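You operate a simulated robot arm through the tools that you are given. There is no shell and no other tool. Be economical: measure what you need, move in short steps, check, and stop when the job is done.

The job below is to be done with a simulated two-armed robot. You get a single attempt, and the scene is never put back.

## Task
Get the burnt patch off the square frying pan with the soaped scouring block.
Fine: the pan is held steady with the other hand, or it skates; the block goes back, the pan on the cooling plate. Set down upright: green scouring block. What is to be rubbed or washed off counts as gone when no trace of it is left.

Only the result counts: the job must be done as asked and must still hold three seconds after the hand-in. Knocking over, shifting, dropping, spilling or breaking anything else fails it.

## Robot
Two 7-joint arms with two-finger parallel grippers on one trunk, on a base that drives. Base frame: it is fixed to the floor where the robot stands at the start and does not move with it; the origin is under the middle of the robot, x ahead of it, y to its left, z up; the surface under the hand at the start is at about z = 820. Readings come in mm, rad, newtons and seconds.
The left shoulder is at the start at [70, 163, 1270], the right one opposite. With the tool pointing down near the work surface each hand reaches from about 340 to 860 mm from the robot's upright axis, wherever it stands, measured 20 degrees to its own side. Places, roughly: cooling plate [800, -100, 900]. Payload 3.43 kg a hand.
Tool frame (each hand has its own): the origin (TCP) lies between the finger pads and is the grasp point; the fingertips stand 34 mm ahead of it; z points along the fingers, y is the line along which they close. The gripper opens to 128 mm. The fingers are 24 mm wide and 12 mm thick; the gripper's body (48 by 130 mm) begins 96 mm behind the TCP.
Orientation is that of the tool frame in the base frame, as [roll, pitch, yaw] about the fixed x, y, z axes, in that order (R = Rz(yaw) Ry(pitch) Rx(roll)). With the fingers straight down and closing along the base's y, the tool's x points along the base's -x, its y along +y and its z along -z.

## Interface
- The arms move only by the tool apply_moves. It takes "left_motion", "right_motion" or both (then of equal length, played together; a hand with none holds still); each is a list of rows, each an object (a shift or turn left out is 0, a gripper value left out holds the last) with "xyz": the shift along the tool's x, y, z in mm, a list of three; "angular": the turn, a rotation vector about the tool's x, y, z in rad, a list of three; "jaw": the closure in counts, from 0 (fully open) to 255 (shut). In form: [{"xyz": [tx, ty, tz], "angular": [wx, wy, wz], "jaw": jaw}, ...]. A call has 1 to 8 rows; each row is the pose to reach, as a shift and turn from the pose commanded when the call began, along the tool's axes at that moment. Rows are played at 5 a second. More than 50 mm and 0.15 rad between two rows, or a gripper value outside its range, and nothing of the call is played. Where a pose cannot be reached the arm comes as near as it can. A force on the tool above 70 N (or 10 N above the force at the start of the call, whichever is more), or a blocked arm, ends the call early, and 0.2 s more pass. The fingers move at their own pace (about 153 mm/s each) and stop on an object; they squeeze with about 29 N. The grip force told is the motor's: it shows also when the fingers shut on nothing. Time passes only in rows, and 0.2 s behind the last, so rows that repeat a pose let the fingers close. The reply holds the time, the measured pose of the TCP, the force on the tool along the base axes, the opening and the grip force, in the units named above and with some noise, with the torque about the TCP (base axes, N m) and any sound that the robot's microphone picked up.
- Cameras (640 x 400 px; columns grow to the right, rows downward): "scene" is now at [125.9, 33.5, 1483.3]; the picture's right is [0.39, -0.92, 0.00], its down [-0.66, -0.28, -0.70] and it looks along [0.64, 0.27, -0.72] (base axes); focal length 292 px, centre (320, 200). "left" rides on the left gripper at [76, 11, -160] in its tool frame; the picture's right is [-0.15, 0.99, 0.00], its down [-0.88, -0.13, -0.46] and it looks along [-0.45, -0.07, 0.89] (tool axes); focal length 234 px, centre (320, 200). "right" rides on the right gripper at [76, -11, -160] in its tool frame; the picture's right is [0.15, 0.99, 0.00], its down [-0.88, 0.13, -0.46] and it looks along [-0.45, 0.07, 0.89] (tool axes); focal length 234 px, centre (320, 200).
- snapshot(camera): a new picture of that camera. It takes no simulated time.
- move_column(by): slides the trunk up (or, below 0, down) by that many mm; the arms and the scene camera ride with it, the base frame stays. It gives what a move gives, with no picture.
- steer(legs): drives the robot by 1 to 6 legs, each [ahead, left, turn to the left] in mm, mm and rad, along the robot's own axes; the way and the turn of a leg run together, so that a leg with both is an arc; at most 1500 mm and 3.142 rad a leg. The arms and the cameras ride along, it lands a little off, and it stops where it bumps. It gives what a move gives.
- turn_head(pan, tilt): turns the head with the scene camera to pan (to the left, within 1.501 rad either way) and tilt (down, from -0.506 to 1.204), counted from straight ahead of the robot. It gives what a move gives.
- measure_at(camera, pixels): there is no depth. For up to 12 entries [column, row, z] of the newest picture of that camera ("zoom" is the newest enlarged one), the place [x, y] in the base frame at which the ray of that pixel passes the height z, good to about 2 mm. It takes no simulated time.
- zoom(camera, box): a new picture of the part [left, top, right, bottom] of that camera's present view, enlarged. It takes no simulated time.
- hand_in(): hands the job in; it is judged then, once.

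Keep the steps short. Do not move on a guess: measure, check each grasp and each placing, and mend mistakes. In all there are 80 turns and 78 pictures (those below and enlarged ones count). Leave the grippers open and the arms clear of the work at the hand-in unless told otherwise, and finish with a single line.

The tools are called after "Call:" as name(argument=value, ...) on one line, values as JSON. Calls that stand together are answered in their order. apply_moves: Moves the arms, as the interface text tells. Its arguments: {"type":"object","properties":{"left_motion":{"type":"array","items":{"type":"object","properties":{"xyz":{"type":"array","items":{"type":"number"}},"angular":{"type":"array","items":{"type":"number"}},"jaw":{"type":"number"}}}},"right_motion":{"type":"array","items":{"type":"object","properties":{"xyz":{"type":"array","items":{"type":"number"}},"angular":{"type":"array","items":{"type":"number"}},"jaw":{"type":"number"}}}}},"required":[]} The other tools are called the same way: move_column (by) slides the trunk up or down; steer (legs) drives the base; turn_head (pan, tilt) turns the head that bears the scene camera; snapshot (camera) takes a picture; measure_at (camera, pixels) gives the place at which the rays of pixels pass given heights; zoom (camera, box) takes an enlarged picture of a part of a camera's view; hand_in () hands the job in.

At the start:

```text
t: 0.0
left_tcp_pos: [456.1, 344.5, 1222.8]
left_ee_rot: [-3.14, 0.0, -3.141]
left_ft_force: [1.2, 0.1, -1.0]
left_wrist_torque: [-0.03, -0.03, 0.01]
left_finger_gap: 127.8
left_gripper_force: 0.1
right_tcp_pos: [437.1, -61.3, 1206.7]
right_ee_rot: [-3.141, 0.001, -3.141]
right_ft_force: [-0.2, -0.7, -0.1]
right_wrist_torque: [0.01, -0.01, 0.01]
right_finger_gap: 128.0
right_gripper_force: 0.0
trunk travel left (down, up): [-750.0, 190.0]
robot x, y, heading: [2.1, -2.5, 0.001]
head pan, tilt: [0.405, 0.799]
```

scene: 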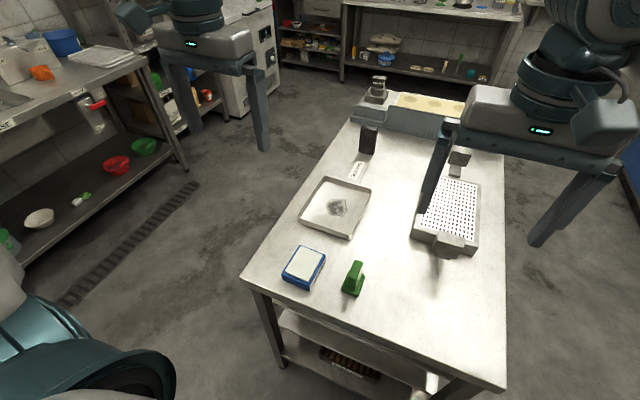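
right: 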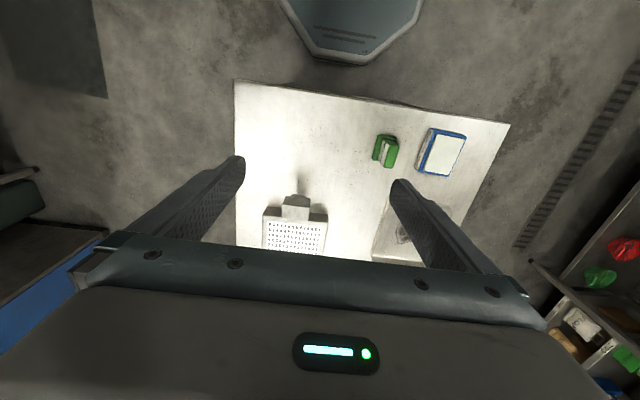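
left: 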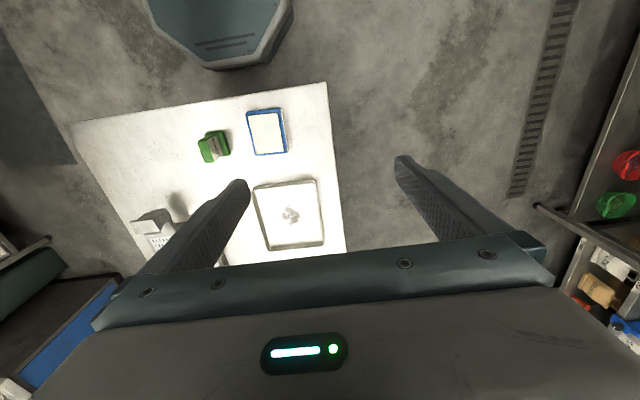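

I see the pan around (337,207), the green block at (353,278), a blue/white tray at (304,267) and the perforated cooling plate at (447,215). I'll enlarge these first.

Call:
zoom(camera="scene", box=[260, 160, 400, 310])

Call:
zoom(camera="scene", box=[330, 70, 510, 270])

Call:
measure_at(camera="scene", pixels=[[325, 178, 840], [371, 188, 840], [345, 239, 820], [299, 220, 820], [338, 208, 825], [353, 292, 820], [300, 285, 820], [240, 279, 820], [505, 388, 820]])

```text
2.67 times, centred on (330, 235) of scene
```

zoom: 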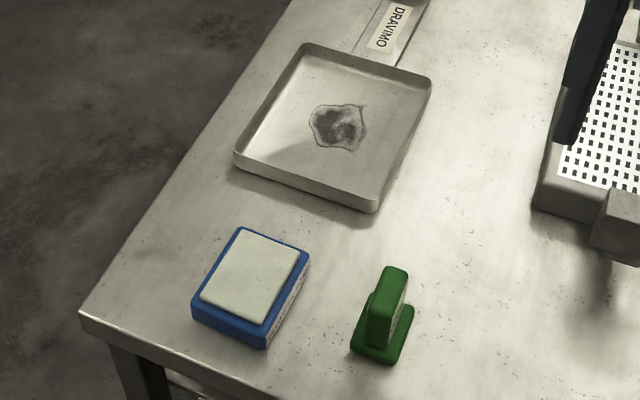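

```text
2.00 times, centred on (420, 170) of scene
```

zoom: 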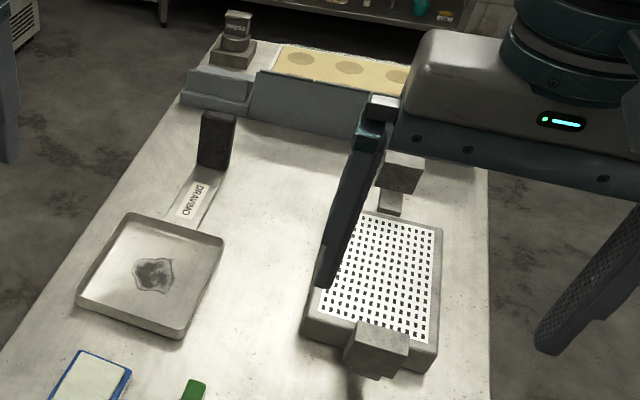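

```text
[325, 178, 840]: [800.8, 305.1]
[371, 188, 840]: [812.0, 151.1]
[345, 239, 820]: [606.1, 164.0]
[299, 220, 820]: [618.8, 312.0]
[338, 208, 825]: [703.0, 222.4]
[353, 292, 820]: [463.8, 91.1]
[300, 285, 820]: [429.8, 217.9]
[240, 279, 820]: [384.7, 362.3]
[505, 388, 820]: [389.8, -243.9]
```

I'll move the head to look more squarely at the table, and enlarge the objects.

Call:
turn_head(pan=0.1, tilt=0.85)

Call:
zoom(camera="left", box=[180, 90, 340, 260])

Call:
snapshot(camera="scene")

```text
t: 0.8
left_tcp_pos: [457.0, 345.4, 1224.2]
left_ee_rot: [3.142, 0.001, -3.14]
left_ft_force: [0.0, 0.2, 1.1]
left_wrist_torque: [-0.02, 0.0, -0.03]
left_finger_gap: 128.1
left_gripper_force: 0.1
right_tcp_pos: [437.0, -62.2, 1208.4]
right_ee_rot: [3.141, -0.001, 3.141]
right_ft_force: [0.4, 0.3, 0.4]
right_wrist_torque: [0.01, 0.02, 0.01]
right_finger_gap: 128.0
right_gripper_force: 0.1
trunk travel left (down, up): [-750.0, 190.0]
robot x, y, heading: [-0.9, -0.7, -0.002]
head pan, tilt: [0.099, 0.85]
```

```text
2.35 times, centred on (260, 175) of left
```

zoom: 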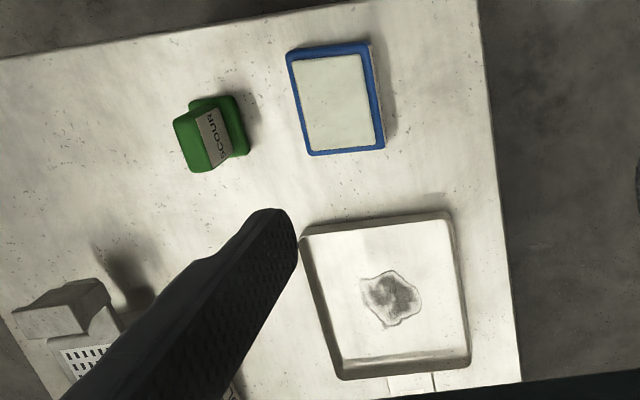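

```text
71 pictures are left
```

scene: 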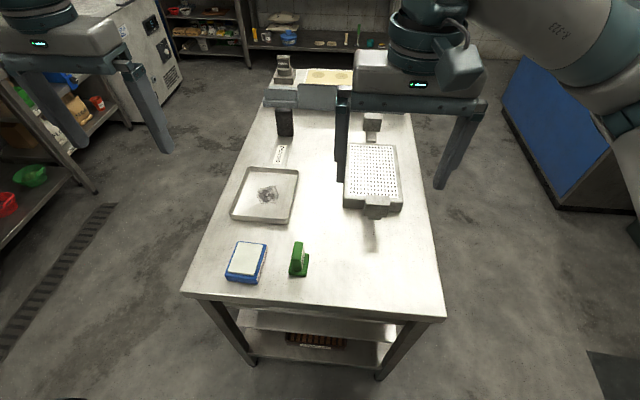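

Call:
zoom(camera="scene", box=[215, 220, 325, 290])

Call:
zoom(camera="scene", box=[220, 100, 340, 230])

Call:
zoom(camera="scene", box=[320, 100, 430, 230])

```text
5.71 times, centred on (270, 255) of scene
```

zoom: 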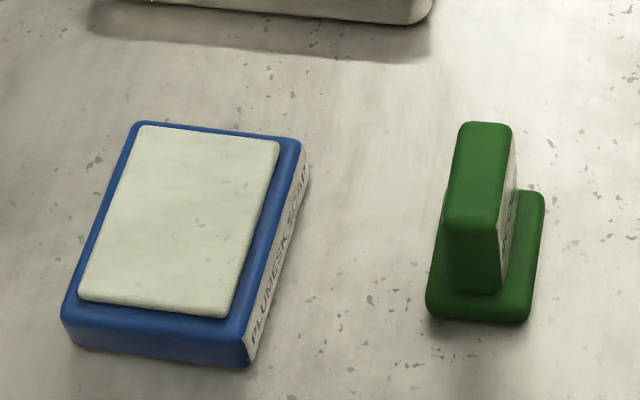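

```text
3.08 times, centred on (280, 165) of scene
```

zoom: 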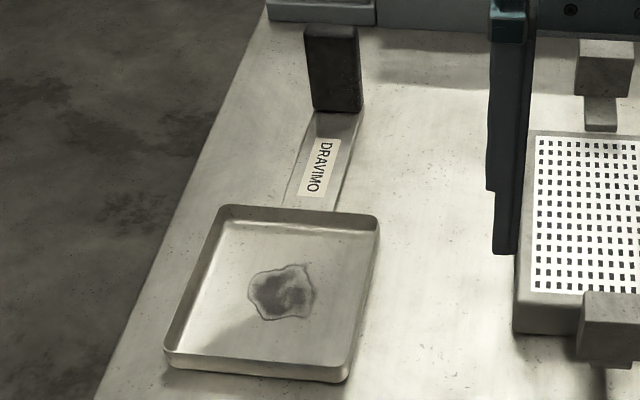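

```text
3.08 times, centred on (375, 165) of scene
```

zoom: 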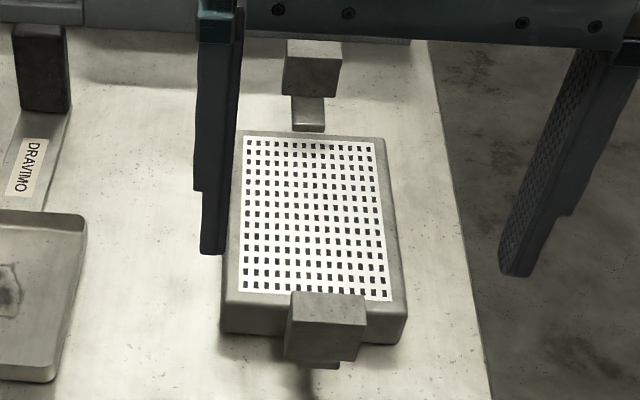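

The blue box is "PLUMESK SOAP": the block needs soaping on its pad. I'll measure the key points at several heights.

Call:
measure_at(camera="scene", pixels=[[278.4, 135, 830], [293.6, 136.4, 830], [278.4, 135, 850], [275, 110, 900], [275, 110, 930], [291, 109, 900], [284, 163, 830], [284, 163, 850], [345, 207, 820], [401, 210, 820], [398, 145, 880], [347, 143, 880]])

Call:
measure_at(camera="left", pixels=[[255, 186, 845], [317, 180, 845], [324, 243, 845], [268, 250, 845], [292, 216, 823], [198, 138, 870], [213, 153, 870], [248, 112, 845], [285, 108, 845], [288, 152, 845], [255, 154, 845]])

```text
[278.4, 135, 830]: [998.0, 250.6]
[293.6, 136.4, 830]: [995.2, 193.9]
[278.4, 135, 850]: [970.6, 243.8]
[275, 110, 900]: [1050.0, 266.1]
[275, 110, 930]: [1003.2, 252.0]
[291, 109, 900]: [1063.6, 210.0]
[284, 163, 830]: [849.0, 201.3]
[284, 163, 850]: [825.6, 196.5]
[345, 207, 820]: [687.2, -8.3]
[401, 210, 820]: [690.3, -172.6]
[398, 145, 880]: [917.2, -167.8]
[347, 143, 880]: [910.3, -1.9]
```

```text
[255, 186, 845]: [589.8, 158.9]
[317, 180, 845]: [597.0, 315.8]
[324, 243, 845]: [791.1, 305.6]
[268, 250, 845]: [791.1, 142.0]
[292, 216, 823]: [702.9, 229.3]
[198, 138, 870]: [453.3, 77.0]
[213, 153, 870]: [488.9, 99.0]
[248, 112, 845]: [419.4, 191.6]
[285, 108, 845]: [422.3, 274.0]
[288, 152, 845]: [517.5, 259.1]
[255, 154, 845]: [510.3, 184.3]
```

Pan base spans about x 590–791, y 142–316; grip near (990,222) reaching z≈930. I need side views of the plate lugs. I'll move the right hand aside to the right and lower the trunk 200 mm for a flatter view.

Call:
apply_moves(right_motion=[{"xyz": [0, -50, 0]}, {"xyz": [0, -100, 0]}, {"xyz": [0, -150, 0]}, {"xyz": [0, -200, 0]}, {"xyz": [0, -250, 0]}])

Call:
move_column(by=-250)

Call:
turn_head(pan=0.1, tilt=0.6)

Call:
snapshot(camera="scene")

```text
t: 2.0
left_tcp_pos: [455.0, 343.5, 1224.3]
left_ee_rot: [3.139, 0.002, -3.14]
left_ft_force: [-0.6, -0.2, -0.6]
left_wrist_torque: [0.05, -0.01, -0.01]
left_finger_gap: 128.0
left_gripper_force: 0.1
right_tcp_pos: [436.8, -312.4, 1205.4]
right_ee_rot: [3.139, 0.0, -3.14]
right_ft_force: [-0.4, -0.2, 1.1]
right_wrist_torque: [0.04, 0.02, -0.02]
right_finger_gap: 128.2
right_gripper_force: 0.0
trunk travel left (down, up): [-750.0, 190.0]
robot x, y, heading: [-1.6, -1.9, 0.001]
head pan, tilt: [0.099, 0.85]
```

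```text
t: 4.6
left_tcp_pos: [456.7, 345.5, 972.9]
left_ee_rot: [-3.141, 0.0, -3.14]
left_ft_force: [0.0, -0.3, 0.4]
left_wrist_torque: [-0.03, -0.01, 0.05]
left_finger_gap: 127.8
left_gripper_force: 0.1
right_tcp_pos: [437.9, -310.4, 956.0]
right_ee_rot: [3.14, -0.001, -3.142]
right_ft_force: [0.3, 1.3, -0.6]
right_wrist_torque: [-0.02, 0.0, 0.01]
right_finger_gap: 127.9
right_gripper_force: 0.1
trunk travel left (down, up): [-500.0, 440.0]
robot x, y, heading: [0.6, 1.7, -0.002]
head pan, tilt: [0.099, 0.85]
```

```text
t: 5.3
left_tcp_pos: [455.6, 345.2, 973.0]
left_ee_rot: [-3.141, 0.0, -3.139]
left_ft_force: [-0.9, -0.5, -0.3]
left_wrist_torque: [-0.01, -0.01, -0.01]
left_finger_gap: 128.0
left_gripper_force: 0.1
right_tcp_pos: [438.3, -312.3, 955.5]
right_ee_rot: [-3.141, 0.0, 3.141]
right_ft_force: [0.1, -0.3, -0.8]
right_wrist_torque: [-0.01, -0.01, -0.01]
right_finger_gap: 127.9
right_gripper_force: 0.1
trunk travel left (down, up): [-500.0, 440.0]
robot x, y, heading: [-1.2, -2.7, -0.003]
head pan, tilt: [0.099, 0.6]
```

```text
67 pictures are left
```

scene: 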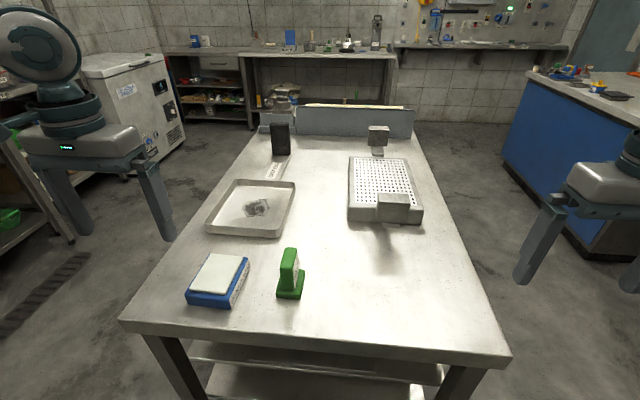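

Now a flat view: I'll enlarge the plate with its lugs and the pan with its grip.

Call:
zoom(camera="scene", box=[330, 115, 440, 235])

Call:
measure_at(camera="scene", pixels=[[270, 123, 930], [290, 123, 930], [274, 155, 835], [292, 155, 835], [349, 218, 820], [421, 224, 820], [349, 160, 870], [408, 158, 870], [290, 298, 820], [289, 250, 890], [281, 285, 830], [305, 275, 830]])

Call:
zoom(camera="scene", box=[200, 110, 310, 240])

```text
3.33 times, centred on (385, 175) of scene
```

zoom: 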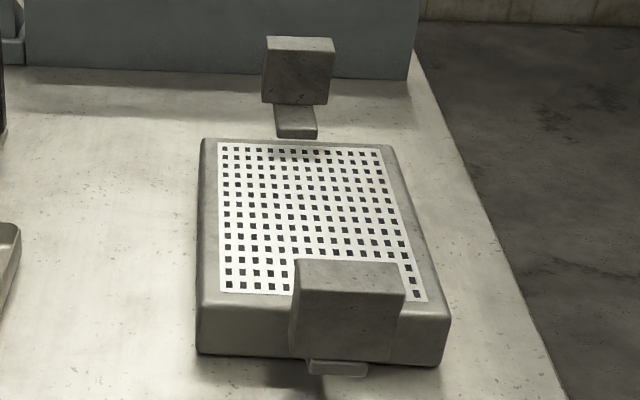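

```text
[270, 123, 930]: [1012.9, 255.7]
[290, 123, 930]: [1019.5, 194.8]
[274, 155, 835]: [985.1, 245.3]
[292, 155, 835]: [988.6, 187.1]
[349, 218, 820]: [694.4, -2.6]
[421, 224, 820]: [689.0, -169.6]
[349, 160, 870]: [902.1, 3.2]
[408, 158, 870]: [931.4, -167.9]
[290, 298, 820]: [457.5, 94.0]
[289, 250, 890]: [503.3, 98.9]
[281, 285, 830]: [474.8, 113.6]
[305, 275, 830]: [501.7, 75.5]
```

```text
3.08 times, centred on (255, 175) of scene
```

zoom: 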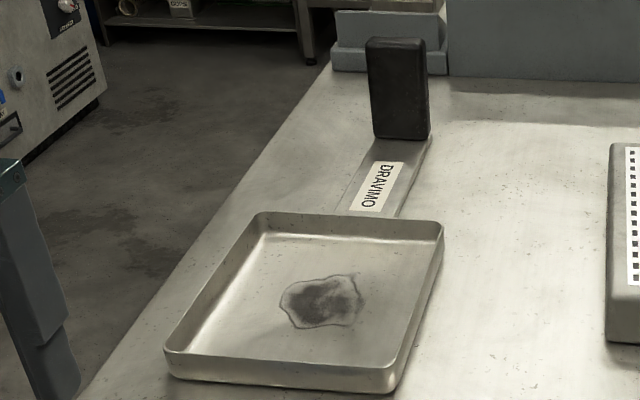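

The lugs rise above the plate top at its near and far ends, so the pan's handle must leave sideways. I check how far the robot's base reaches in front, from the first left-camera picture (its front edge at about (240,68)), and take lug measures.

Call:
measure_at(camera="left", pixels=[[240, 68, 0], [240, 68, 200], [240, 68, 350], [240, 68, 600], [205, 62, 350], [265, 60, 350], [75, 122, 820], [326, 84, 820], [345, 252, 820], [293, 0, 350]])

Call:
measure_at(camera="scene", pixels=[[375, 206, 870], [375, 194, 900], [410, 194, 900], [376, 222, 830], [378, 145, 850], [367, 126, 900], [388, 127, 900], [371, 144, 850], [385, 145, 835]])

Call:
snapshot(camera="right")

```text
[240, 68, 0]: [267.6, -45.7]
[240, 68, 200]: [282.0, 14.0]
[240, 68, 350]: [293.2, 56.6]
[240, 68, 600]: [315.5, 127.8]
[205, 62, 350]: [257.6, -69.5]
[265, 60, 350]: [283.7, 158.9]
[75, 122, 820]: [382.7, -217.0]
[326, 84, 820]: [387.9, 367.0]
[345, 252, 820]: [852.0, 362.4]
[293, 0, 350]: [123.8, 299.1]
```

```text
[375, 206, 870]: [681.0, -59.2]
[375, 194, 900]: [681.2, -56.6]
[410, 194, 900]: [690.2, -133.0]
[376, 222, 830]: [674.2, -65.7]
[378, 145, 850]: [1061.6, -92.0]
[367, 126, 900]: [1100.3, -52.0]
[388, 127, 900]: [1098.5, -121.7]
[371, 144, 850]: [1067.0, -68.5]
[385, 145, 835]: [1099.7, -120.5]
```

```text
64 pictures are left
```

right: 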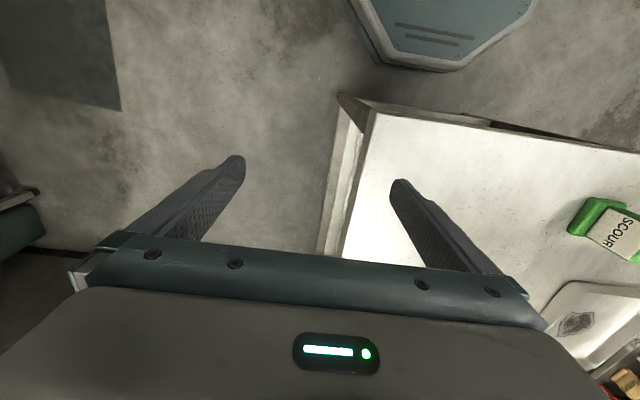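

The base front is about x 285 and the table edge x 387, so from here the grip at x≈1000 is far. I check the aisle widths to the left and right of the table (shelf feet at (75,240) and (15,290); cabinet at (555,235)).

Call:
measure_at(camera="scene", pixels=[[74, 243, 0], [15, 290, 0], [2, 322, 0], [115, 207, 0], [150, 160, 0], [200, 120, 0], [505, 175, 0], [590, 235, 0], [416, 124, 820], [235, 137, 820]])

Call:
turn_head(pan=1.0, tilt=0.5)

Call:
snapshot(camera="scene")

```text
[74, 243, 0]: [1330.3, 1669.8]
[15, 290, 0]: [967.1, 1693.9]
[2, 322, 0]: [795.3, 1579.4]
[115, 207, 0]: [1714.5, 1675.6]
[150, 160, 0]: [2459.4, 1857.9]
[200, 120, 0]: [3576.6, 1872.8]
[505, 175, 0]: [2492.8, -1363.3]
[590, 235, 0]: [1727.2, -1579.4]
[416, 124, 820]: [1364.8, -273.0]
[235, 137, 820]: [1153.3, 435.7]
```

```text
t: 6.5
left_tcp_pos: [456.5, 344.2, 972.9]
left_ee_rot: [-3.141, 0.0, -3.14]
left_ft_force: [-0.1, 1.0, -0.1]
left_wrist_torque: [-0.01, -0.01, 0.01]
left_finger_gap: 128.0
left_gripper_force: 0.0
right_tcp_pos: [438.0, -311.0, 956.3]
right_ee_rot: [3.141, 0.0, 3.14]
right_ft_force: [-1.0, -1.0, 0.4]
right_wrist_torque: [0.01, 0.02, -0.02]
right_finger_gap: 127.8
right_gripper_force: 0.0
trunk travel left (down, up): [-500.0, 440.0]
robot x, y, heading: [0.9, 1.5, -0.006]
head pan, tilt: [1.0, 0.499]
```

```text
63 pictures are left
```

scene: 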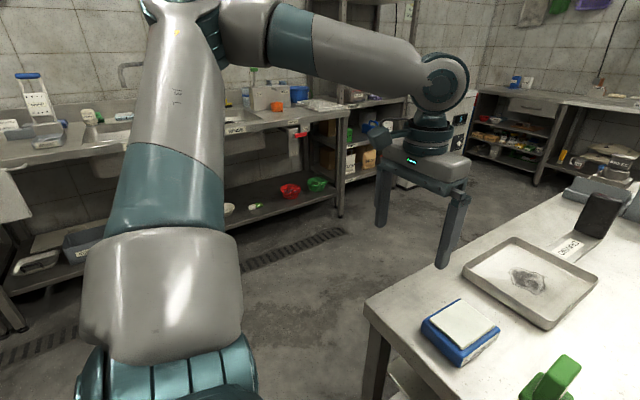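

The left aisle is about 1.2 m wide (y 365–1580), so I'll work from the left side of the table, facing it, where everything is in reach. I raise the trunk, then drive: left 850, ahead 780, turn right.

Call:
move_column(by=250)

Call:
steer(legs=[[0, 850, 0], [760, 0, 0], [0, 0, -1.571]])

Call:
turn_head(pan=0.0, tilt=0.9)

Call:
snapshot(camera="scene")

```text
t: 9.1
left_tcp_pos: [456.0, 344.1, 1222.2]
left_ee_rot: [-3.141, 0.0, -3.14]
left_ft_force: [0.8, -0.7, 0.5]
left_wrist_torque: [0.0, 0.01, 0.0]
left_finger_gap: 127.9
left_gripper_force: 0.1
right_tcp_pos: [439.1, -311.5, 1205.3]
right_ee_rot: [-3.139, -0.001, 3.141]
right_ft_force: [0.7, -1.4, 0.0]
right_wrist_torque: [-0.03, 0.02, 0.0]
right_finger_gap: 128.1
right_gripper_force: 0.1
trunk travel left (down, up): [-750.0, 190.0]
robot x, y, heading: [-1.4, 0.7, -0.004]
head pan, tilt: [1.0, 0.499]
```

```text
t: 21.2
left_tcp_pos: [1104.3, 404.2, 1223.4]
left_ee_rot: [3.141, -0.001, 1.577]
left_ft_force: [-0.3, 0.0, -0.7]
left_wrist_torque: [0.0, -0.01, 0.02]
left_finger_gap: 128.4
left_gripper_force: 0.1
right_tcp_pos: [448.6, 419.7, 1204.8]
right_ee_rot: [3.141, 0.0, 1.577]
right_ft_force: [-0.6, 0.4, 0.1]
right_wrist_torque: [0.04, -0.01, 0.01]
right_finger_gap: 128.2
right_gripper_force: 0.0
trunk travel left (down, up): [-750.0, 190.0]
robot x, y, heading: [755.4, 859.5, -1.567]
head pan, tilt: [1.0, 0.499]
```

```text
t: 22.4
left_tcp_pos: [1104.7, 404.4, 1222.5]
left_ee_rot: [-3.141, 0.001, 1.575]
left_ft_force: [0.2, 0.0, 0.4]
left_wrist_torque: [-0.01, -0.01, 0.01]
left_finger_gap: 128.0
left_gripper_force: 0.0
right_tcp_pos: [448.5, 419.2, 1205.3]
right_ee_rot: [3.141, -0.001, 1.577]
right_ft_force: [0.6, -0.4, -0.1]
right_wrist_torque: [0.0, -0.02, -0.01]
right_finger_gap: 127.8
right_gripper_force: 0.0
trunk travel left (down, up): [-750.0, 190.0]
robot x, y, heading: [756.3, 858.8, -1.567]
head pan, tilt: [0.0, 0.901]
```

```text
62 pictures are left
```

scene: 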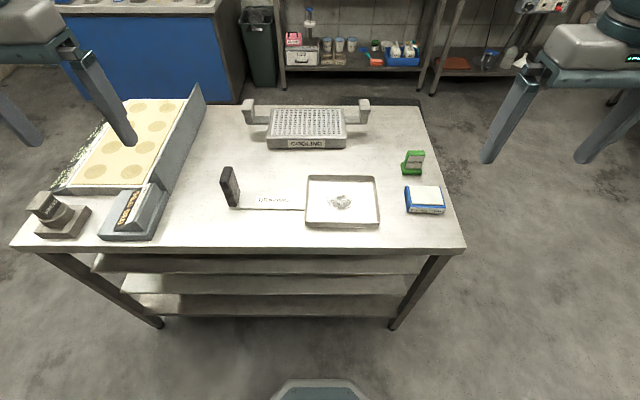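

Landed cleanly at (756, 859). I drive 100 mm closer and take a fresh picture to measure from.

Call:
steer(legs=[[100, 0, 0]])

Call:
zoom(camera="scene", box=[380, 130, 500, 250])

Call:
zoom(camera="scene", box=[200, 60, 400, 260])

```text
t: 23.6
left_tcp_pos: [1104.3, 305.5, 1222.9]
left_ee_rot: [3.141, 0.003, 1.577]
left_ft_force: [0.5, -0.1, -0.2]
left_wrist_torque: [0.0, 0.03, -0.01]
left_finger_gap: 128.0
left_gripper_force: 0.0
right_tcp_pos: [448.4, 321.4, 1207.1]
right_ee_rot: [3.141, 0.0, 1.576]
right_ft_force: [-0.4, 0.7, 0.1]
right_wrist_torque: [-0.02, -0.03, 0.01]
right_finger_gap: 128.0
right_gripper_force: 0.1
trunk travel left (down, up): [-750.0, 190.0]
robot x, y, heading: [761.4, 761.0, -1.561]
head pan, tilt: [0.0, 0.901]
```

```text
3.33 times, centred on (440, 190) of scene
```

zoom: 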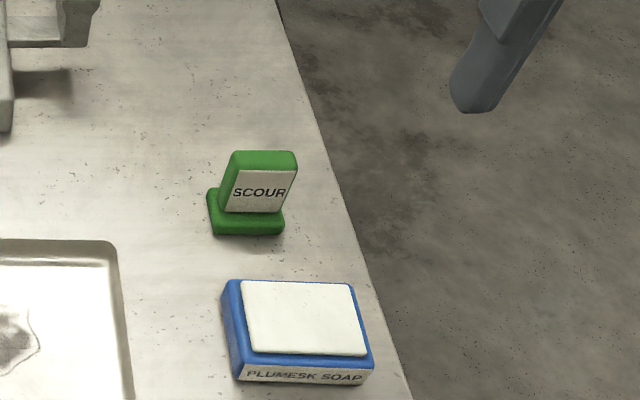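

```text
2.00 times, centred on (300, 160) of scene
```

zoom: 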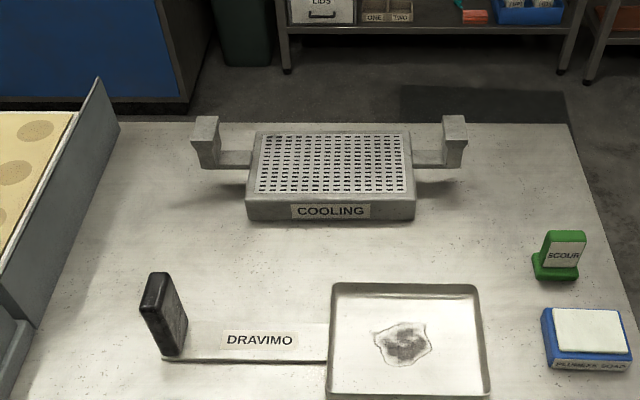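

The view is clear. I measure the block, soap, grip, plate from this newest enlarged picture.

Call:
measure_at(camera="zoom", pixels=[[534, 279, 820], [579, 278, 820], [547, 253, 830], [545, 267, 835], [577, 267, 835], [549, 232, 890], [586, 231, 890], [549, 243, 885], [583, 242, 885], [546, 371, 820], [631, 371, 820], [590, 333, 850]])

Call:
measure_at(camera="zoom", pixels=[[175, 356, 835], [187, 348, 835], [162, 362, 820], [327, 362, 820], [152, 276, 930], [167, 272, 930], [332, 285, 845], [478, 287, 845], [247, 219, 820], [413, 219, 820], [250, 199, 865], [412, 197, 865]])

Call:
measure_at(camera="zoom", pixels=[[259, 131, 865], [406, 132, 865], [195, 120, 920], [217, 117, 920], [467, 118, 920], [444, 116, 920], [207, 167, 840], [458, 165, 840], [401, 345, 823], [375, 345, 823], [428, 345, 823], [402, 320, 823]])

Call:
snapshot(camera="right")

Call:
snapshot(camera="left")

```text
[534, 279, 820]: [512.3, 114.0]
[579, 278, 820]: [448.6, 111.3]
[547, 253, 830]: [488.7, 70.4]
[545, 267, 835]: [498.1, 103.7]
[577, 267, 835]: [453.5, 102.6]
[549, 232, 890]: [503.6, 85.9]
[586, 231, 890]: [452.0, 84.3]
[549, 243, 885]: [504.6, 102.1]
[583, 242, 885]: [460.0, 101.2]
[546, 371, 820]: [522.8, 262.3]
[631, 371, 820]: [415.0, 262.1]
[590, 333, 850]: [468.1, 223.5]
```

```text
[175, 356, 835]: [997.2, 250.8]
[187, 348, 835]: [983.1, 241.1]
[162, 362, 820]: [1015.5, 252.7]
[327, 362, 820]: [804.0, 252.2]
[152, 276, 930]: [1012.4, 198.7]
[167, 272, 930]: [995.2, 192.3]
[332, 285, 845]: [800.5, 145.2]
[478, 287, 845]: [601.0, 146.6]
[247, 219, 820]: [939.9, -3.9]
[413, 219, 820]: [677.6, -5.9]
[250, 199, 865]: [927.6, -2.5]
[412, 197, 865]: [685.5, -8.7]
```

```text
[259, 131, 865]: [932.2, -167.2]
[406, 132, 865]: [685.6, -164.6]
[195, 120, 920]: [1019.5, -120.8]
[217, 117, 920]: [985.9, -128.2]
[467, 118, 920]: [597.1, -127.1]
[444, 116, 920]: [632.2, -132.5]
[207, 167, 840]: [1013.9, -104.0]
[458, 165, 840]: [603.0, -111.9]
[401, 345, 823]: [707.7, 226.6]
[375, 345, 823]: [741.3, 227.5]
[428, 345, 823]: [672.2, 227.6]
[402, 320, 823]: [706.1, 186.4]
```

```text
59 pictures are left
```

right: 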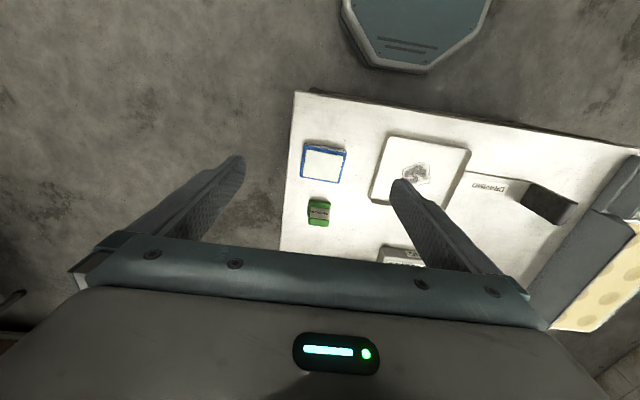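

```text
58 pictures are left
```

left: 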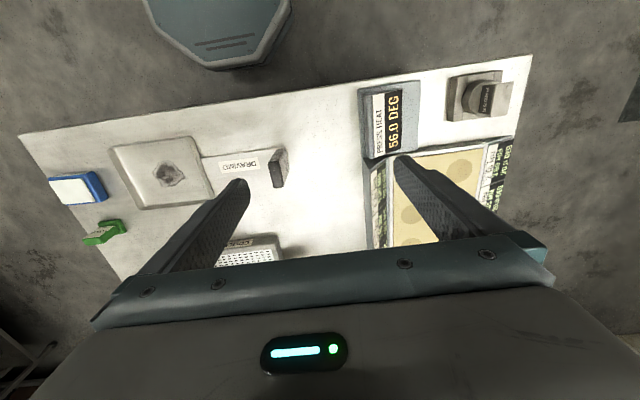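

Plate body is x 680–938, y −167…−4, top ≈865, with lugs out at x≈615 and 1003. Block centre ≈(480,93), soap ≈(468,223), grip ≈(1000,222). I bring the right hand above the block and enlarge the grip.

Call:
apply_moves(right_motion=[{"xyz": [-38, 5.3, 26]}, {"xyz": [-76, 10.6, 53]}, {"xyz": [-114, 16, 80]}, {"xyz": [-152, 21, 106]}, {"xyz": [-190, 26.5, 133]}, {"xyz": [-228, 31.6, 160]}, {"xyz": [-228, 31.6, 200]}])

Call:
zoom(camera="scene", box=[190, 170, 320, 270])

Call:
snapshot(camera="right")

```text
t: 25.2
left_tcp_pos: [1102.6, 305.4, 1223.4]
left_ee_rot: [3.14, 0.001, 1.576]
left_ft_force: [0.3, -1.0, 0.2]
left_wrist_torque: [0.03, 0.02, 0.02]
left_finger_gap: 127.9
left_gripper_force: 0.0
right_tcp_pos: [478.9, 91.5, 1006.7]
right_ee_rot: [-3.141, 0.003, 1.575]
right_ft_force: [-0.5, -0.1, 0.6]
right_wrist_torque: [-0.03, -0.06, 0.0]
right_finger_gap: 128.0
right_gripper_force: 0.0
trunk travel left (down, up): [-750.0, 190.0]
robot x, y, heading: [759.6, 756.3, -1.567]
head pan, tilt: [0.0, 0.901]
```

```text
4.00 times, centred on (255, 220) of scene
```

zoom: 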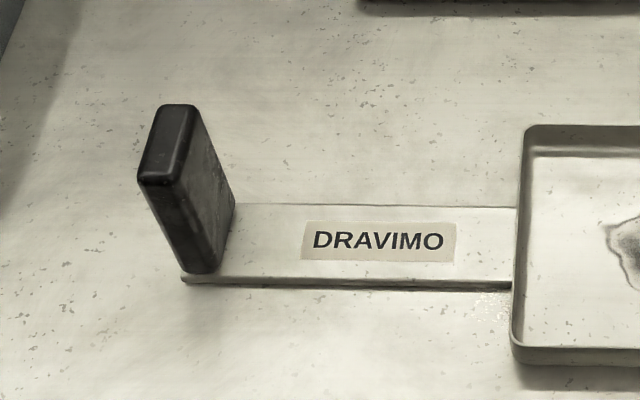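

```text
56 pictures are left
```

right: 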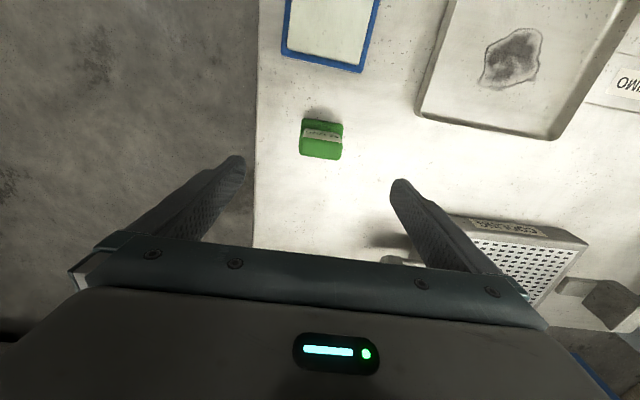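

Call:
measure_at(camera="zoom", pixels=[[138, 180, 925], [178, 183, 925], [157, 105, 925], [195, 107, 925], [185, 268, 835], [213, 272, 835], [236, 207, 835], [238, 205, 835], [178, 283, 830], [512, 288, 830], [516, 207, 830]])

Call:
measure_at(camera="right", pixels=[[303, 138, 888], [341, 141, 888], [301, 154, 888], [340, 158, 888], [304, 121, 832], [342, 123, 832]])

Call:
zoom(camera="right", box=[280, 100, 360, 170])

```text
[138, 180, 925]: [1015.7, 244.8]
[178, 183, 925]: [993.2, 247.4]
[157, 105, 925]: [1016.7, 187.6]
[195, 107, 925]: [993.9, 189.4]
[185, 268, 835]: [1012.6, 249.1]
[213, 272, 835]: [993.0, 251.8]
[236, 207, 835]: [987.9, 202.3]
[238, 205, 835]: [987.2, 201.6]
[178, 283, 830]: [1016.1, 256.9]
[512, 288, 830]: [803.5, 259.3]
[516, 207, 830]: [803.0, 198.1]
```

```text
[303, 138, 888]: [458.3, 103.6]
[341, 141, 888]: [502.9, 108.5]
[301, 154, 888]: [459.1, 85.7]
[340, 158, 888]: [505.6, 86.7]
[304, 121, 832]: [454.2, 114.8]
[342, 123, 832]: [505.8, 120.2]
```

```text
5.71 times, centred on (320, 135) of right
```

zoom: 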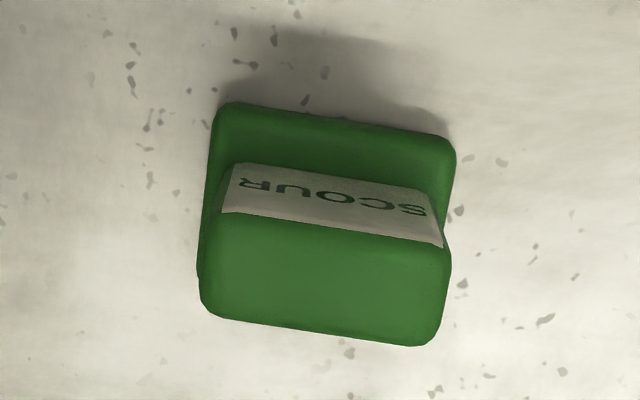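

Call:
measure_at(camera="zoom", pixels=[[222, 212, 890], [441, 248, 890], [205, 305, 890], [420, 343, 890], [228, 104, 834], [448, 137, 834], [212, 115, 834], [455, 160, 834]])

```text
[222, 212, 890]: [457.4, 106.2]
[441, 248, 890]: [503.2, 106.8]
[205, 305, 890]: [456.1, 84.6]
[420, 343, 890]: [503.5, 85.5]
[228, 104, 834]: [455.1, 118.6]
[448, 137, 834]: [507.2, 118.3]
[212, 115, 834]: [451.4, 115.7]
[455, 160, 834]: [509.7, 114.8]
```

The block is square to the axes, centre (480,95.5), top ≈890. I lower the right hand to TCP z≈876 and close on the handle's ends.

Call:
apply_moves(right_motion=[{"xyz": [4, 1, 45]}, {"xyz": [4, 1, 90]}, {"xyz": [4, 1, 131]}, {"xyz": [4, 1, 131], "jaw": 255}, {"xyz": [4, 1, 131], "jaw": 255}, {"xyz": [4, 1, 131], "jaw": 255}])

Call:
snapshot(camera="right")

```text
t: 26.6
left_tcp_pos: [1103.3, 304.7, 1223.2]
left_ee_rot: [3.141, -0.003, 1.574]
left_ft_force: [-0.5, 1.6, -1.1]
left_wrist_torque: [-0.01, -0.03, 0.02]
left_finger_gap: 127.8
left_gripper_force: 0.0
right_tcp_pos: [483.5, 94.5, 875.3]
right_ee_rot: [-3.14, 0.0, 1.576]
right_ft_force: [0.0, 0.7, 0.2]
right_wrist_torque: [0.0, 0.03, 0.03]
right_finger_gap: 51.4
right_gripper_force: 28.7
trunk travel left (down, up): [-750.0, 190.0]
robot x, y, heading: [757.4, 759.3, -1.564]
head pan, tilt: [0.0, 0.901]
```

```text
54 pictures are left
```

right: 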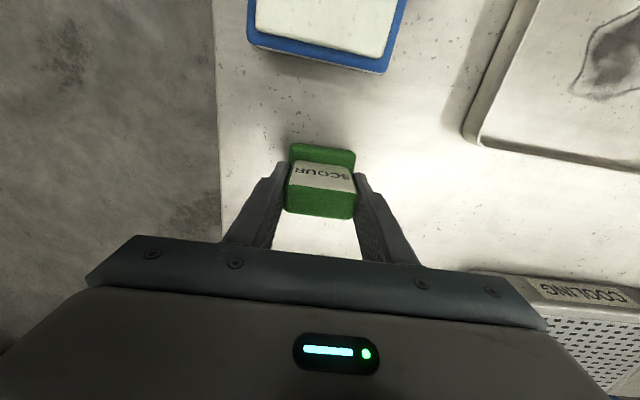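

Held (gap 51.4, force 28.7 N); original place noted at TCP ≈(482,95,875). I lift 60 mm and check, and look at the soap pad.

Call:
apply_moves(right_motion=[{"xyz": [0, 0, -30]}, {"xyz": [0, 0, -65]}, {"xyz": [0, 0, -65]}])

Call:
snapshot(camera="right")

Call:
zoom(camera="scene", box=[380, 110, 500, 250])

```text
t: 27.4
left_tcp_pos: [1103.3, 304.0, 1222.2]
left_ee_rot: [3.141, 0.0, 1.578]
left_ft_force: [-0.6, -0.7, 0.3]
left_wrist_torque: [0.01, 0.02, 0.03]
left_finger_gap: 128.0
left_gripper_force: 0.1
right_tcp_pos: [483.7, 95.5, 941.6]
right_ee_rot: [-3.141, 0.0, 1.577]
right_ft_force: [0.3, -0.2, -0.8]
right_wrist_torque: [0.01, 0.01, 0.04]
right_finger_gap: 51.4
right_gripper_force: 29.2
trunk travel left (down, up): [-750.0, 190.0]
robot x, y, heading: [760.7, 763.3, -1.565]
head pan, tilt: [0.0, 0.901]
```

```text
53 pictures are left
```

right: 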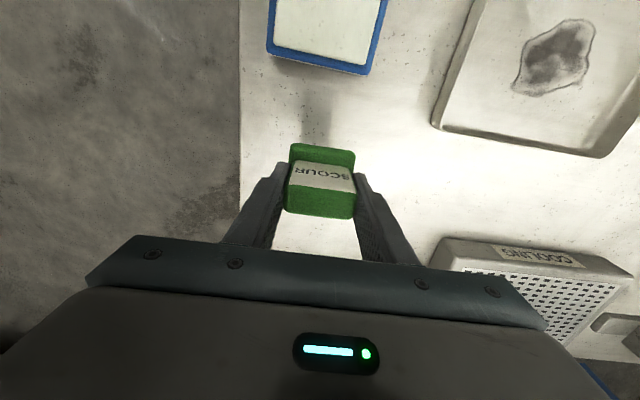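

```text
2.86 times, centred on (440, 180) of scene
```

zoom: 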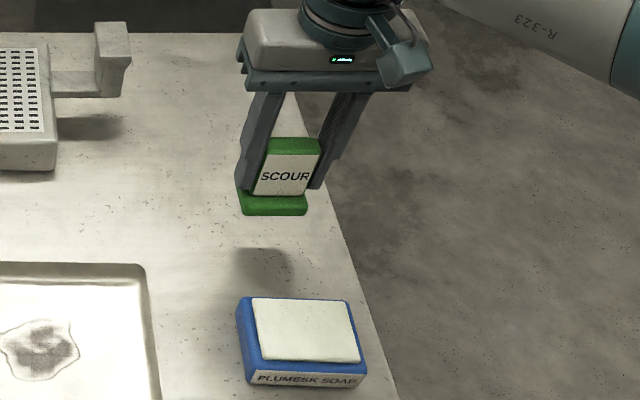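

The block is off the table and level. Now the soap pad's extents (assuming its top near 850).

Call:
measure_at(camera="zoom", pixels=[[252, 299, 850], [346, 301, 850], [360, 361, 850], [264, 361, 850], [248, 388, 820], [366, 386, 820], [247, 372, 840], [247, 372, 845], [236, 297, 845]])

Call:
measure_at(camera="right", pixels=[[274, 46, 850], [366, 64, 850], [267, 53, 845], [364, 75, 845], [263, 54, 820]])

```text
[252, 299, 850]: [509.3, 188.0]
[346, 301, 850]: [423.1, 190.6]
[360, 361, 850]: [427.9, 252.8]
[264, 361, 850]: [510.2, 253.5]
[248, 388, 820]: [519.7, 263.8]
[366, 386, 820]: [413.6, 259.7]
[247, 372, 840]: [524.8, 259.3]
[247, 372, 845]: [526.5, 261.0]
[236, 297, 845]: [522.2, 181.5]
```

```text
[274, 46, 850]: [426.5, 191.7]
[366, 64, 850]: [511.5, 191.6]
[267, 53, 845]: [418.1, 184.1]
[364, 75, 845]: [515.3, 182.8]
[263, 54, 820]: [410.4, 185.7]
```

Pad top centre ≈(468,221), 84×63 mm. I carry the block above it, then lower gently to first contact.

Call:
apply_moves(right_motion=[{"xyz": [42, -5, 0]}, {"xyz": [84, -10, 0]}, {"xyz": [126, -14.5, 0]}, {"xyz": [126, -14.5, 15]}, {"xyz": [126, -14.5, 26]}, {"xyz": [126, -14.5, 30]}, {"xyz": [126, -14.5, 33]}])

Call:
zoom(camera="scene", box=[400, 140, 500, 250])

```text
t: 29.0
left_tcp_pos: [1104.6, 306.9, 1224.0]
left_ee_rot: [-3.139, 0.003, 1.577]
left_ft_force: [-0.1, 0.4, 0.1]
left_wrist_torque: [0.0, -0.01, 0.02]
left_finger_gap: 127.9
left_gripper_force: 0.0
right_tcp_pos: [468.8, 221.2, 911.6]
right_ee_rot: [-3.14, 0.01, 1.575]
right_ft_force: [-6.1, -2.9, 41.4]
right_wrist_torque: [0.77, 0.21, 0.11]
right_finger_gap: 51.8
right_gripper_force: 29.3
trunk travel left (down, up): [-750.0, 190.0]
robot x, y, heading: [757.8, 757.9, -1.564]
head pan, tilt: [0.0, 0.901]
```

```text
3.64 times, centred on (450, 195) of scene
```

zoom: 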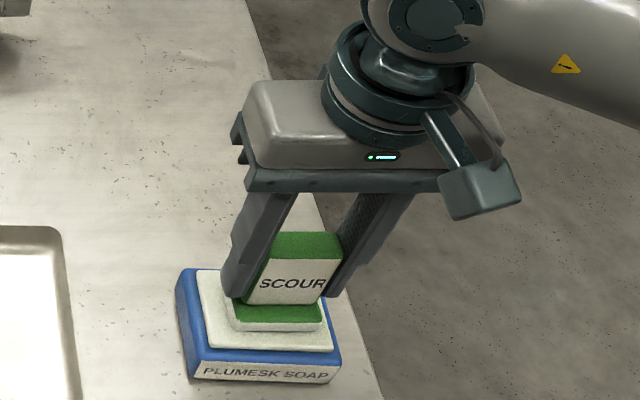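

Contact at 41 N; the foot's lower edge is already white with soap. I lift off and check the foot and that the soap dish stayed put.

Call:
apply_moves(right_motion=[{"xyz": [0, 0, -5]}, {"xyz": [0, 0, -50]}, {"xyz": [0, 0, -90]}, {"xyz": [0, 0, -90]}])

Call:
zoom(camera="scene", box=[400, 110, 500, 250])

```text
t: 30.0
left_tcp_pos: [1102.5, 303.5, 1222.9]
left_ee_rot: [-3.141, -0.001, 1.575]
left_ft_force: [-0.5, -0.8, -0.5]
left_wrist_torque: [0.04, 0.0, 0.0]
left_finger_gap: 128.0
left_gripper_force: 0.0
right_tcp_pos: [467.6, 220.8, 993.9]
right_ee_rot: [-3.141, -0.003, 1.577]
right_ft_force: [0.2, 0.0, -0.8]
right_wrist_torque: [0.0, 0.0, 0.03]
right_finger_gap: 51.7
right_gripper_force: 29.3
trunk travel left (down, up): [-750.0, 190.0]
robot x, y, heading: [759.0, 757.8, -1.565]
head pan, tilt: [0.0, 0.901]
```

```text
2.86 times, centred on (450, 180) of scene
```

zoom: 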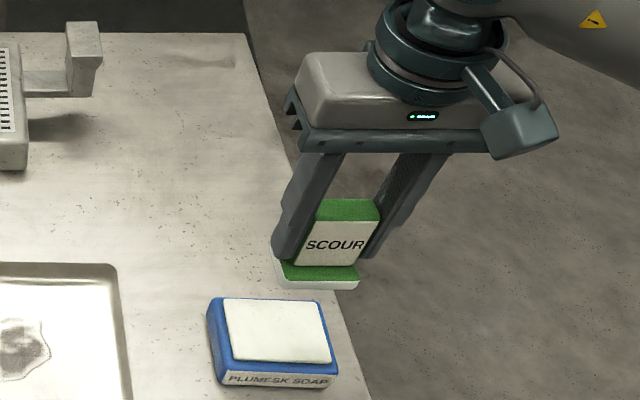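

Soaped, and the dish hasn't moved. Now the left hand goes above the pan's grip (1004,219).

Call:
apply_moves(left_motion=[{"xyz": [-14.3, -16.5, 36]}, {"xyz": [-28.6, -33, 72]}, {"xyz": [-43, -49.5, 108]}, {"xyz": [-57.3, -66, 144]}, {"xyz": [-71.6, -82.5, 180]}, {"xyz": [-86, -99, 216]}, {"xyz": [-86, -99, 216]}])

Call:
snapshot(camera="left")

Call:
zoom(camera="scene", box=[170, 110, 330, 260])

```text
t: 31.6
left_tcp_pos: [1006.0, 217.4, 1008.2]
left_ee_rot: [-3.141, 0.001, 1.575]
left_ft_force: [0.2, 0.5, 0.3]
left_wrist_torque: [-0.01, 0.01, 0.01]
left_finger_gap: 128.0
left_gripper_force: 0.0
right_tcp_pos: [468.2, 220.7, 995.3]
right_ee_rot: [-3.141, 0.0, 1.577]
right_ft_force: [-0.4, 0.6, -1.0]
right_wrist_torque: [-0.03, -0.03, 0.01]
right_finger_gap: 51.7
right_gripper_force: 29.3
trunk travel left (down, up): [-750.0, 190.0]
robot x, y, heading: [759.2, 758.3, -1.564]
head pan, tilt: [0.0, 0.901]
```

```text
49 pictures are left
```

left: 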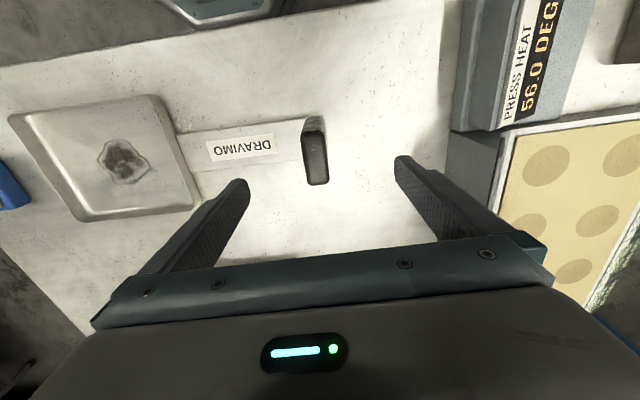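

```text
2.67 times, centred on (250, 185) of scene
```

zoom: 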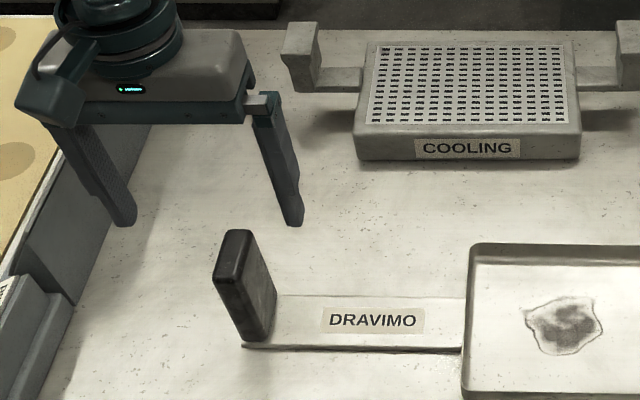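

I check the grip's top position and the distance to the heat press edge at (447,130).

Call:
measure_at(camera="left", pixels=[[303, 133, 925], [325, 131, 925], [308, 183, 925], [328, 182, 925], [447, 135, 820], [447, 135, 890], [452, 128, 890]])

```text
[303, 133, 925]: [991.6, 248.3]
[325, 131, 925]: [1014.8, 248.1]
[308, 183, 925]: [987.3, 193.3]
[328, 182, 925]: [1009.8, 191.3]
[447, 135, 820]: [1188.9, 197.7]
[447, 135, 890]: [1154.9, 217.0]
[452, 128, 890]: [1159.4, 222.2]
```

Clearance to the press is ample (>70 mm). I lower the left hand to z≈878 and close on the grip.

Call:
apply_moves(left_motion=[{"xyz": [2, -3, 45]}, {"xyz": [2, -3, 90]}, {"xyz": [2, -3, 130]}, {"xyz": [2, -3, 130], "jaw": 255}, {"xyz": [2, -3, 130], "jaw": 255}, {"xyz": [2, -3, 130], "jaw": 255}, {"xyz": [2, -3, 130], "jaw": 255}])

Call:
snapshot(camera="left")

```text
t: 33.2
left_tcp_pos: [1024.5, 231.2, 903.0]
left_ee_rot: [3.141, -0.001, 1.577]
left_ft_force: [0.6, 1.3, 0.0]
left_wrist_torque: [-0.1, -0.13, -0.2]
left_finger_gap: 26.0
left_gripper_force: 29.4
left hand out of reach, approached as far as the arm can: row 2, 3, 4, 5, 6, 7
right_tcp_pos: [468.8, 220.8, 995.8]
right_ee_rot: [-3.141, 0.001, 1.576]
right_ft_force: [-0.4, 0.1, -2.1]
right_wrist_torque: [-0.02, -0.03, 0.01]
right_finger_gap: 51.4
right_gripper_force: 28.7
trunk travel left (down, up): [-750.0, 190.0]
robot x, y, heading: [757.1, 759.3, -1.565]
head pan, tilt: [0.0, 0.901]
```

```text
47 pictures are left
```

left: 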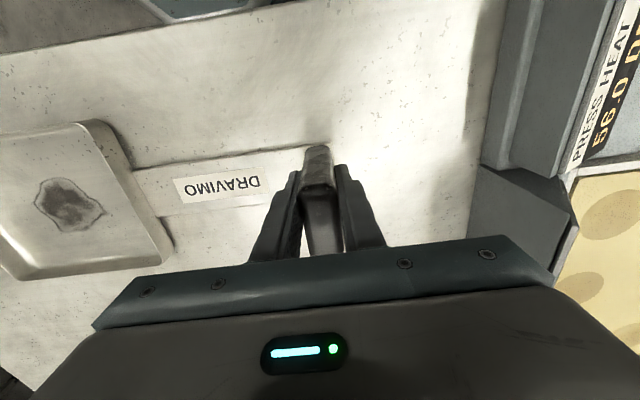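

The left arm hit a reach limit and stopped at (1024,231,903); it closed on the grip there, nudging the pan ~20 mm. I'd rather redo with a lower trunk: open, raise both hands, then lower the trunk 200 mm.

Call:
apply_moves(left_motion=[{"jaw": 0}, {"jaw": 0}, {"xyz": [0, 0, -50]}, {"xyz": [0, 0, -100]}, {"xyz": [0, 0, -150]}, {"xyz": [0, 0, -200]}, {"xyz": [0, 0, -250]}, {"xyz": [0, 0, -300]}], right_motion=[{}, {}, {"xyz": [0, 0, -50]}, {"xyz": [0, 0, -100]}, {"xyz": [0, 0, -150]}, {"xyz": [0, 0, -160]}, {"xyz": [0, 0, -160]}, {"xyz": [0, 0, -160]}])

```text
t: 35.0
left_tcp_pos: [1021.8, 230.8, 1205.5]
left_ee_rot: [-3.139, -0.001, 1.577]
left_ft_force: [0.8, 0.1, 1.1]
left_wrist_torque: [-0.03, 0.02, -0.02]
left_finger_gap: 127.8
left_gripper_force: 0.0
right_tcp_pos: [467.4, 221.3, 1158.2]
right_ee_rot: [-3.141, 0.003, 1.575]
right_ft_force: [0.3, 0.7, -2.2]
right_wrist_torque: [-0.05, -0.02, 0.01]
right_finger_gap: 51.5
right_gripper_force: 28.5
trunk travel left (down, up): [-750.0, 190.0]
robot x, y, heading: [754.8, 756.6, -1.566]
head pan, tilt: [0.0, 0.901]
```

Call:
move_column(by=-200)

Call:
snapshot(camera="scene")

Call:
snapshot(camera="left")

```text
t: 37.2
left_tcp_pos: [1022.3, 231.1, 1003.3]
left_ee_rot: [-3.141, 0.0, 1.577]
left_ft_force: [0.6, 0.6, 0.6]
left_wrist_torque: [0.01, 0.02, -0.03]
left_finger_gap: 128.0
left_gripper_force: 0.1
right_tcp_pos: [466.8, 220.1, 956.6]
right_ee_rot: [3.14, -0.001, 1.574]
right_ft_force: [-0.4, -0.2, -0.3]
right_wrist_torque: [-0.03, -0.02, -0.03]
right_finger_gap: 51.6
right_gripper_force: 29.1
trunk travel left (down, up): [-550.0, 390.0]
robot x, y, heading: [759.4, 757.6, -1.563]
head pan, tilt: [0.0, 0.901]
```

```text
46 pictures are left
```

scene: 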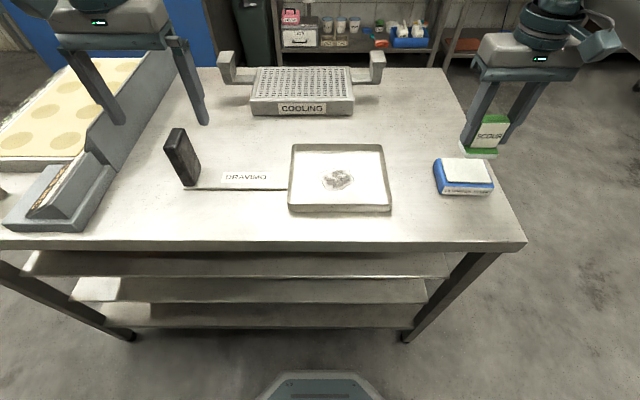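

```text
45 pictures are left
```

left: 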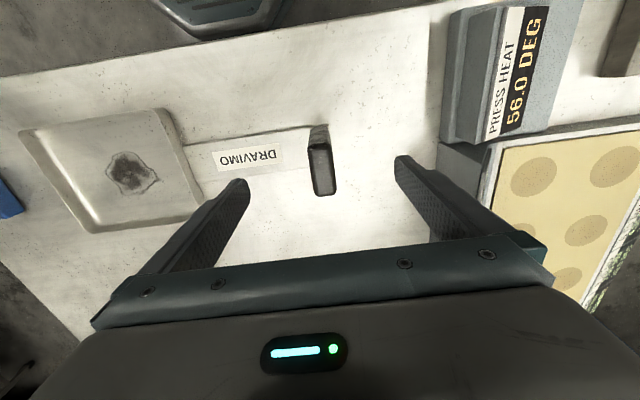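

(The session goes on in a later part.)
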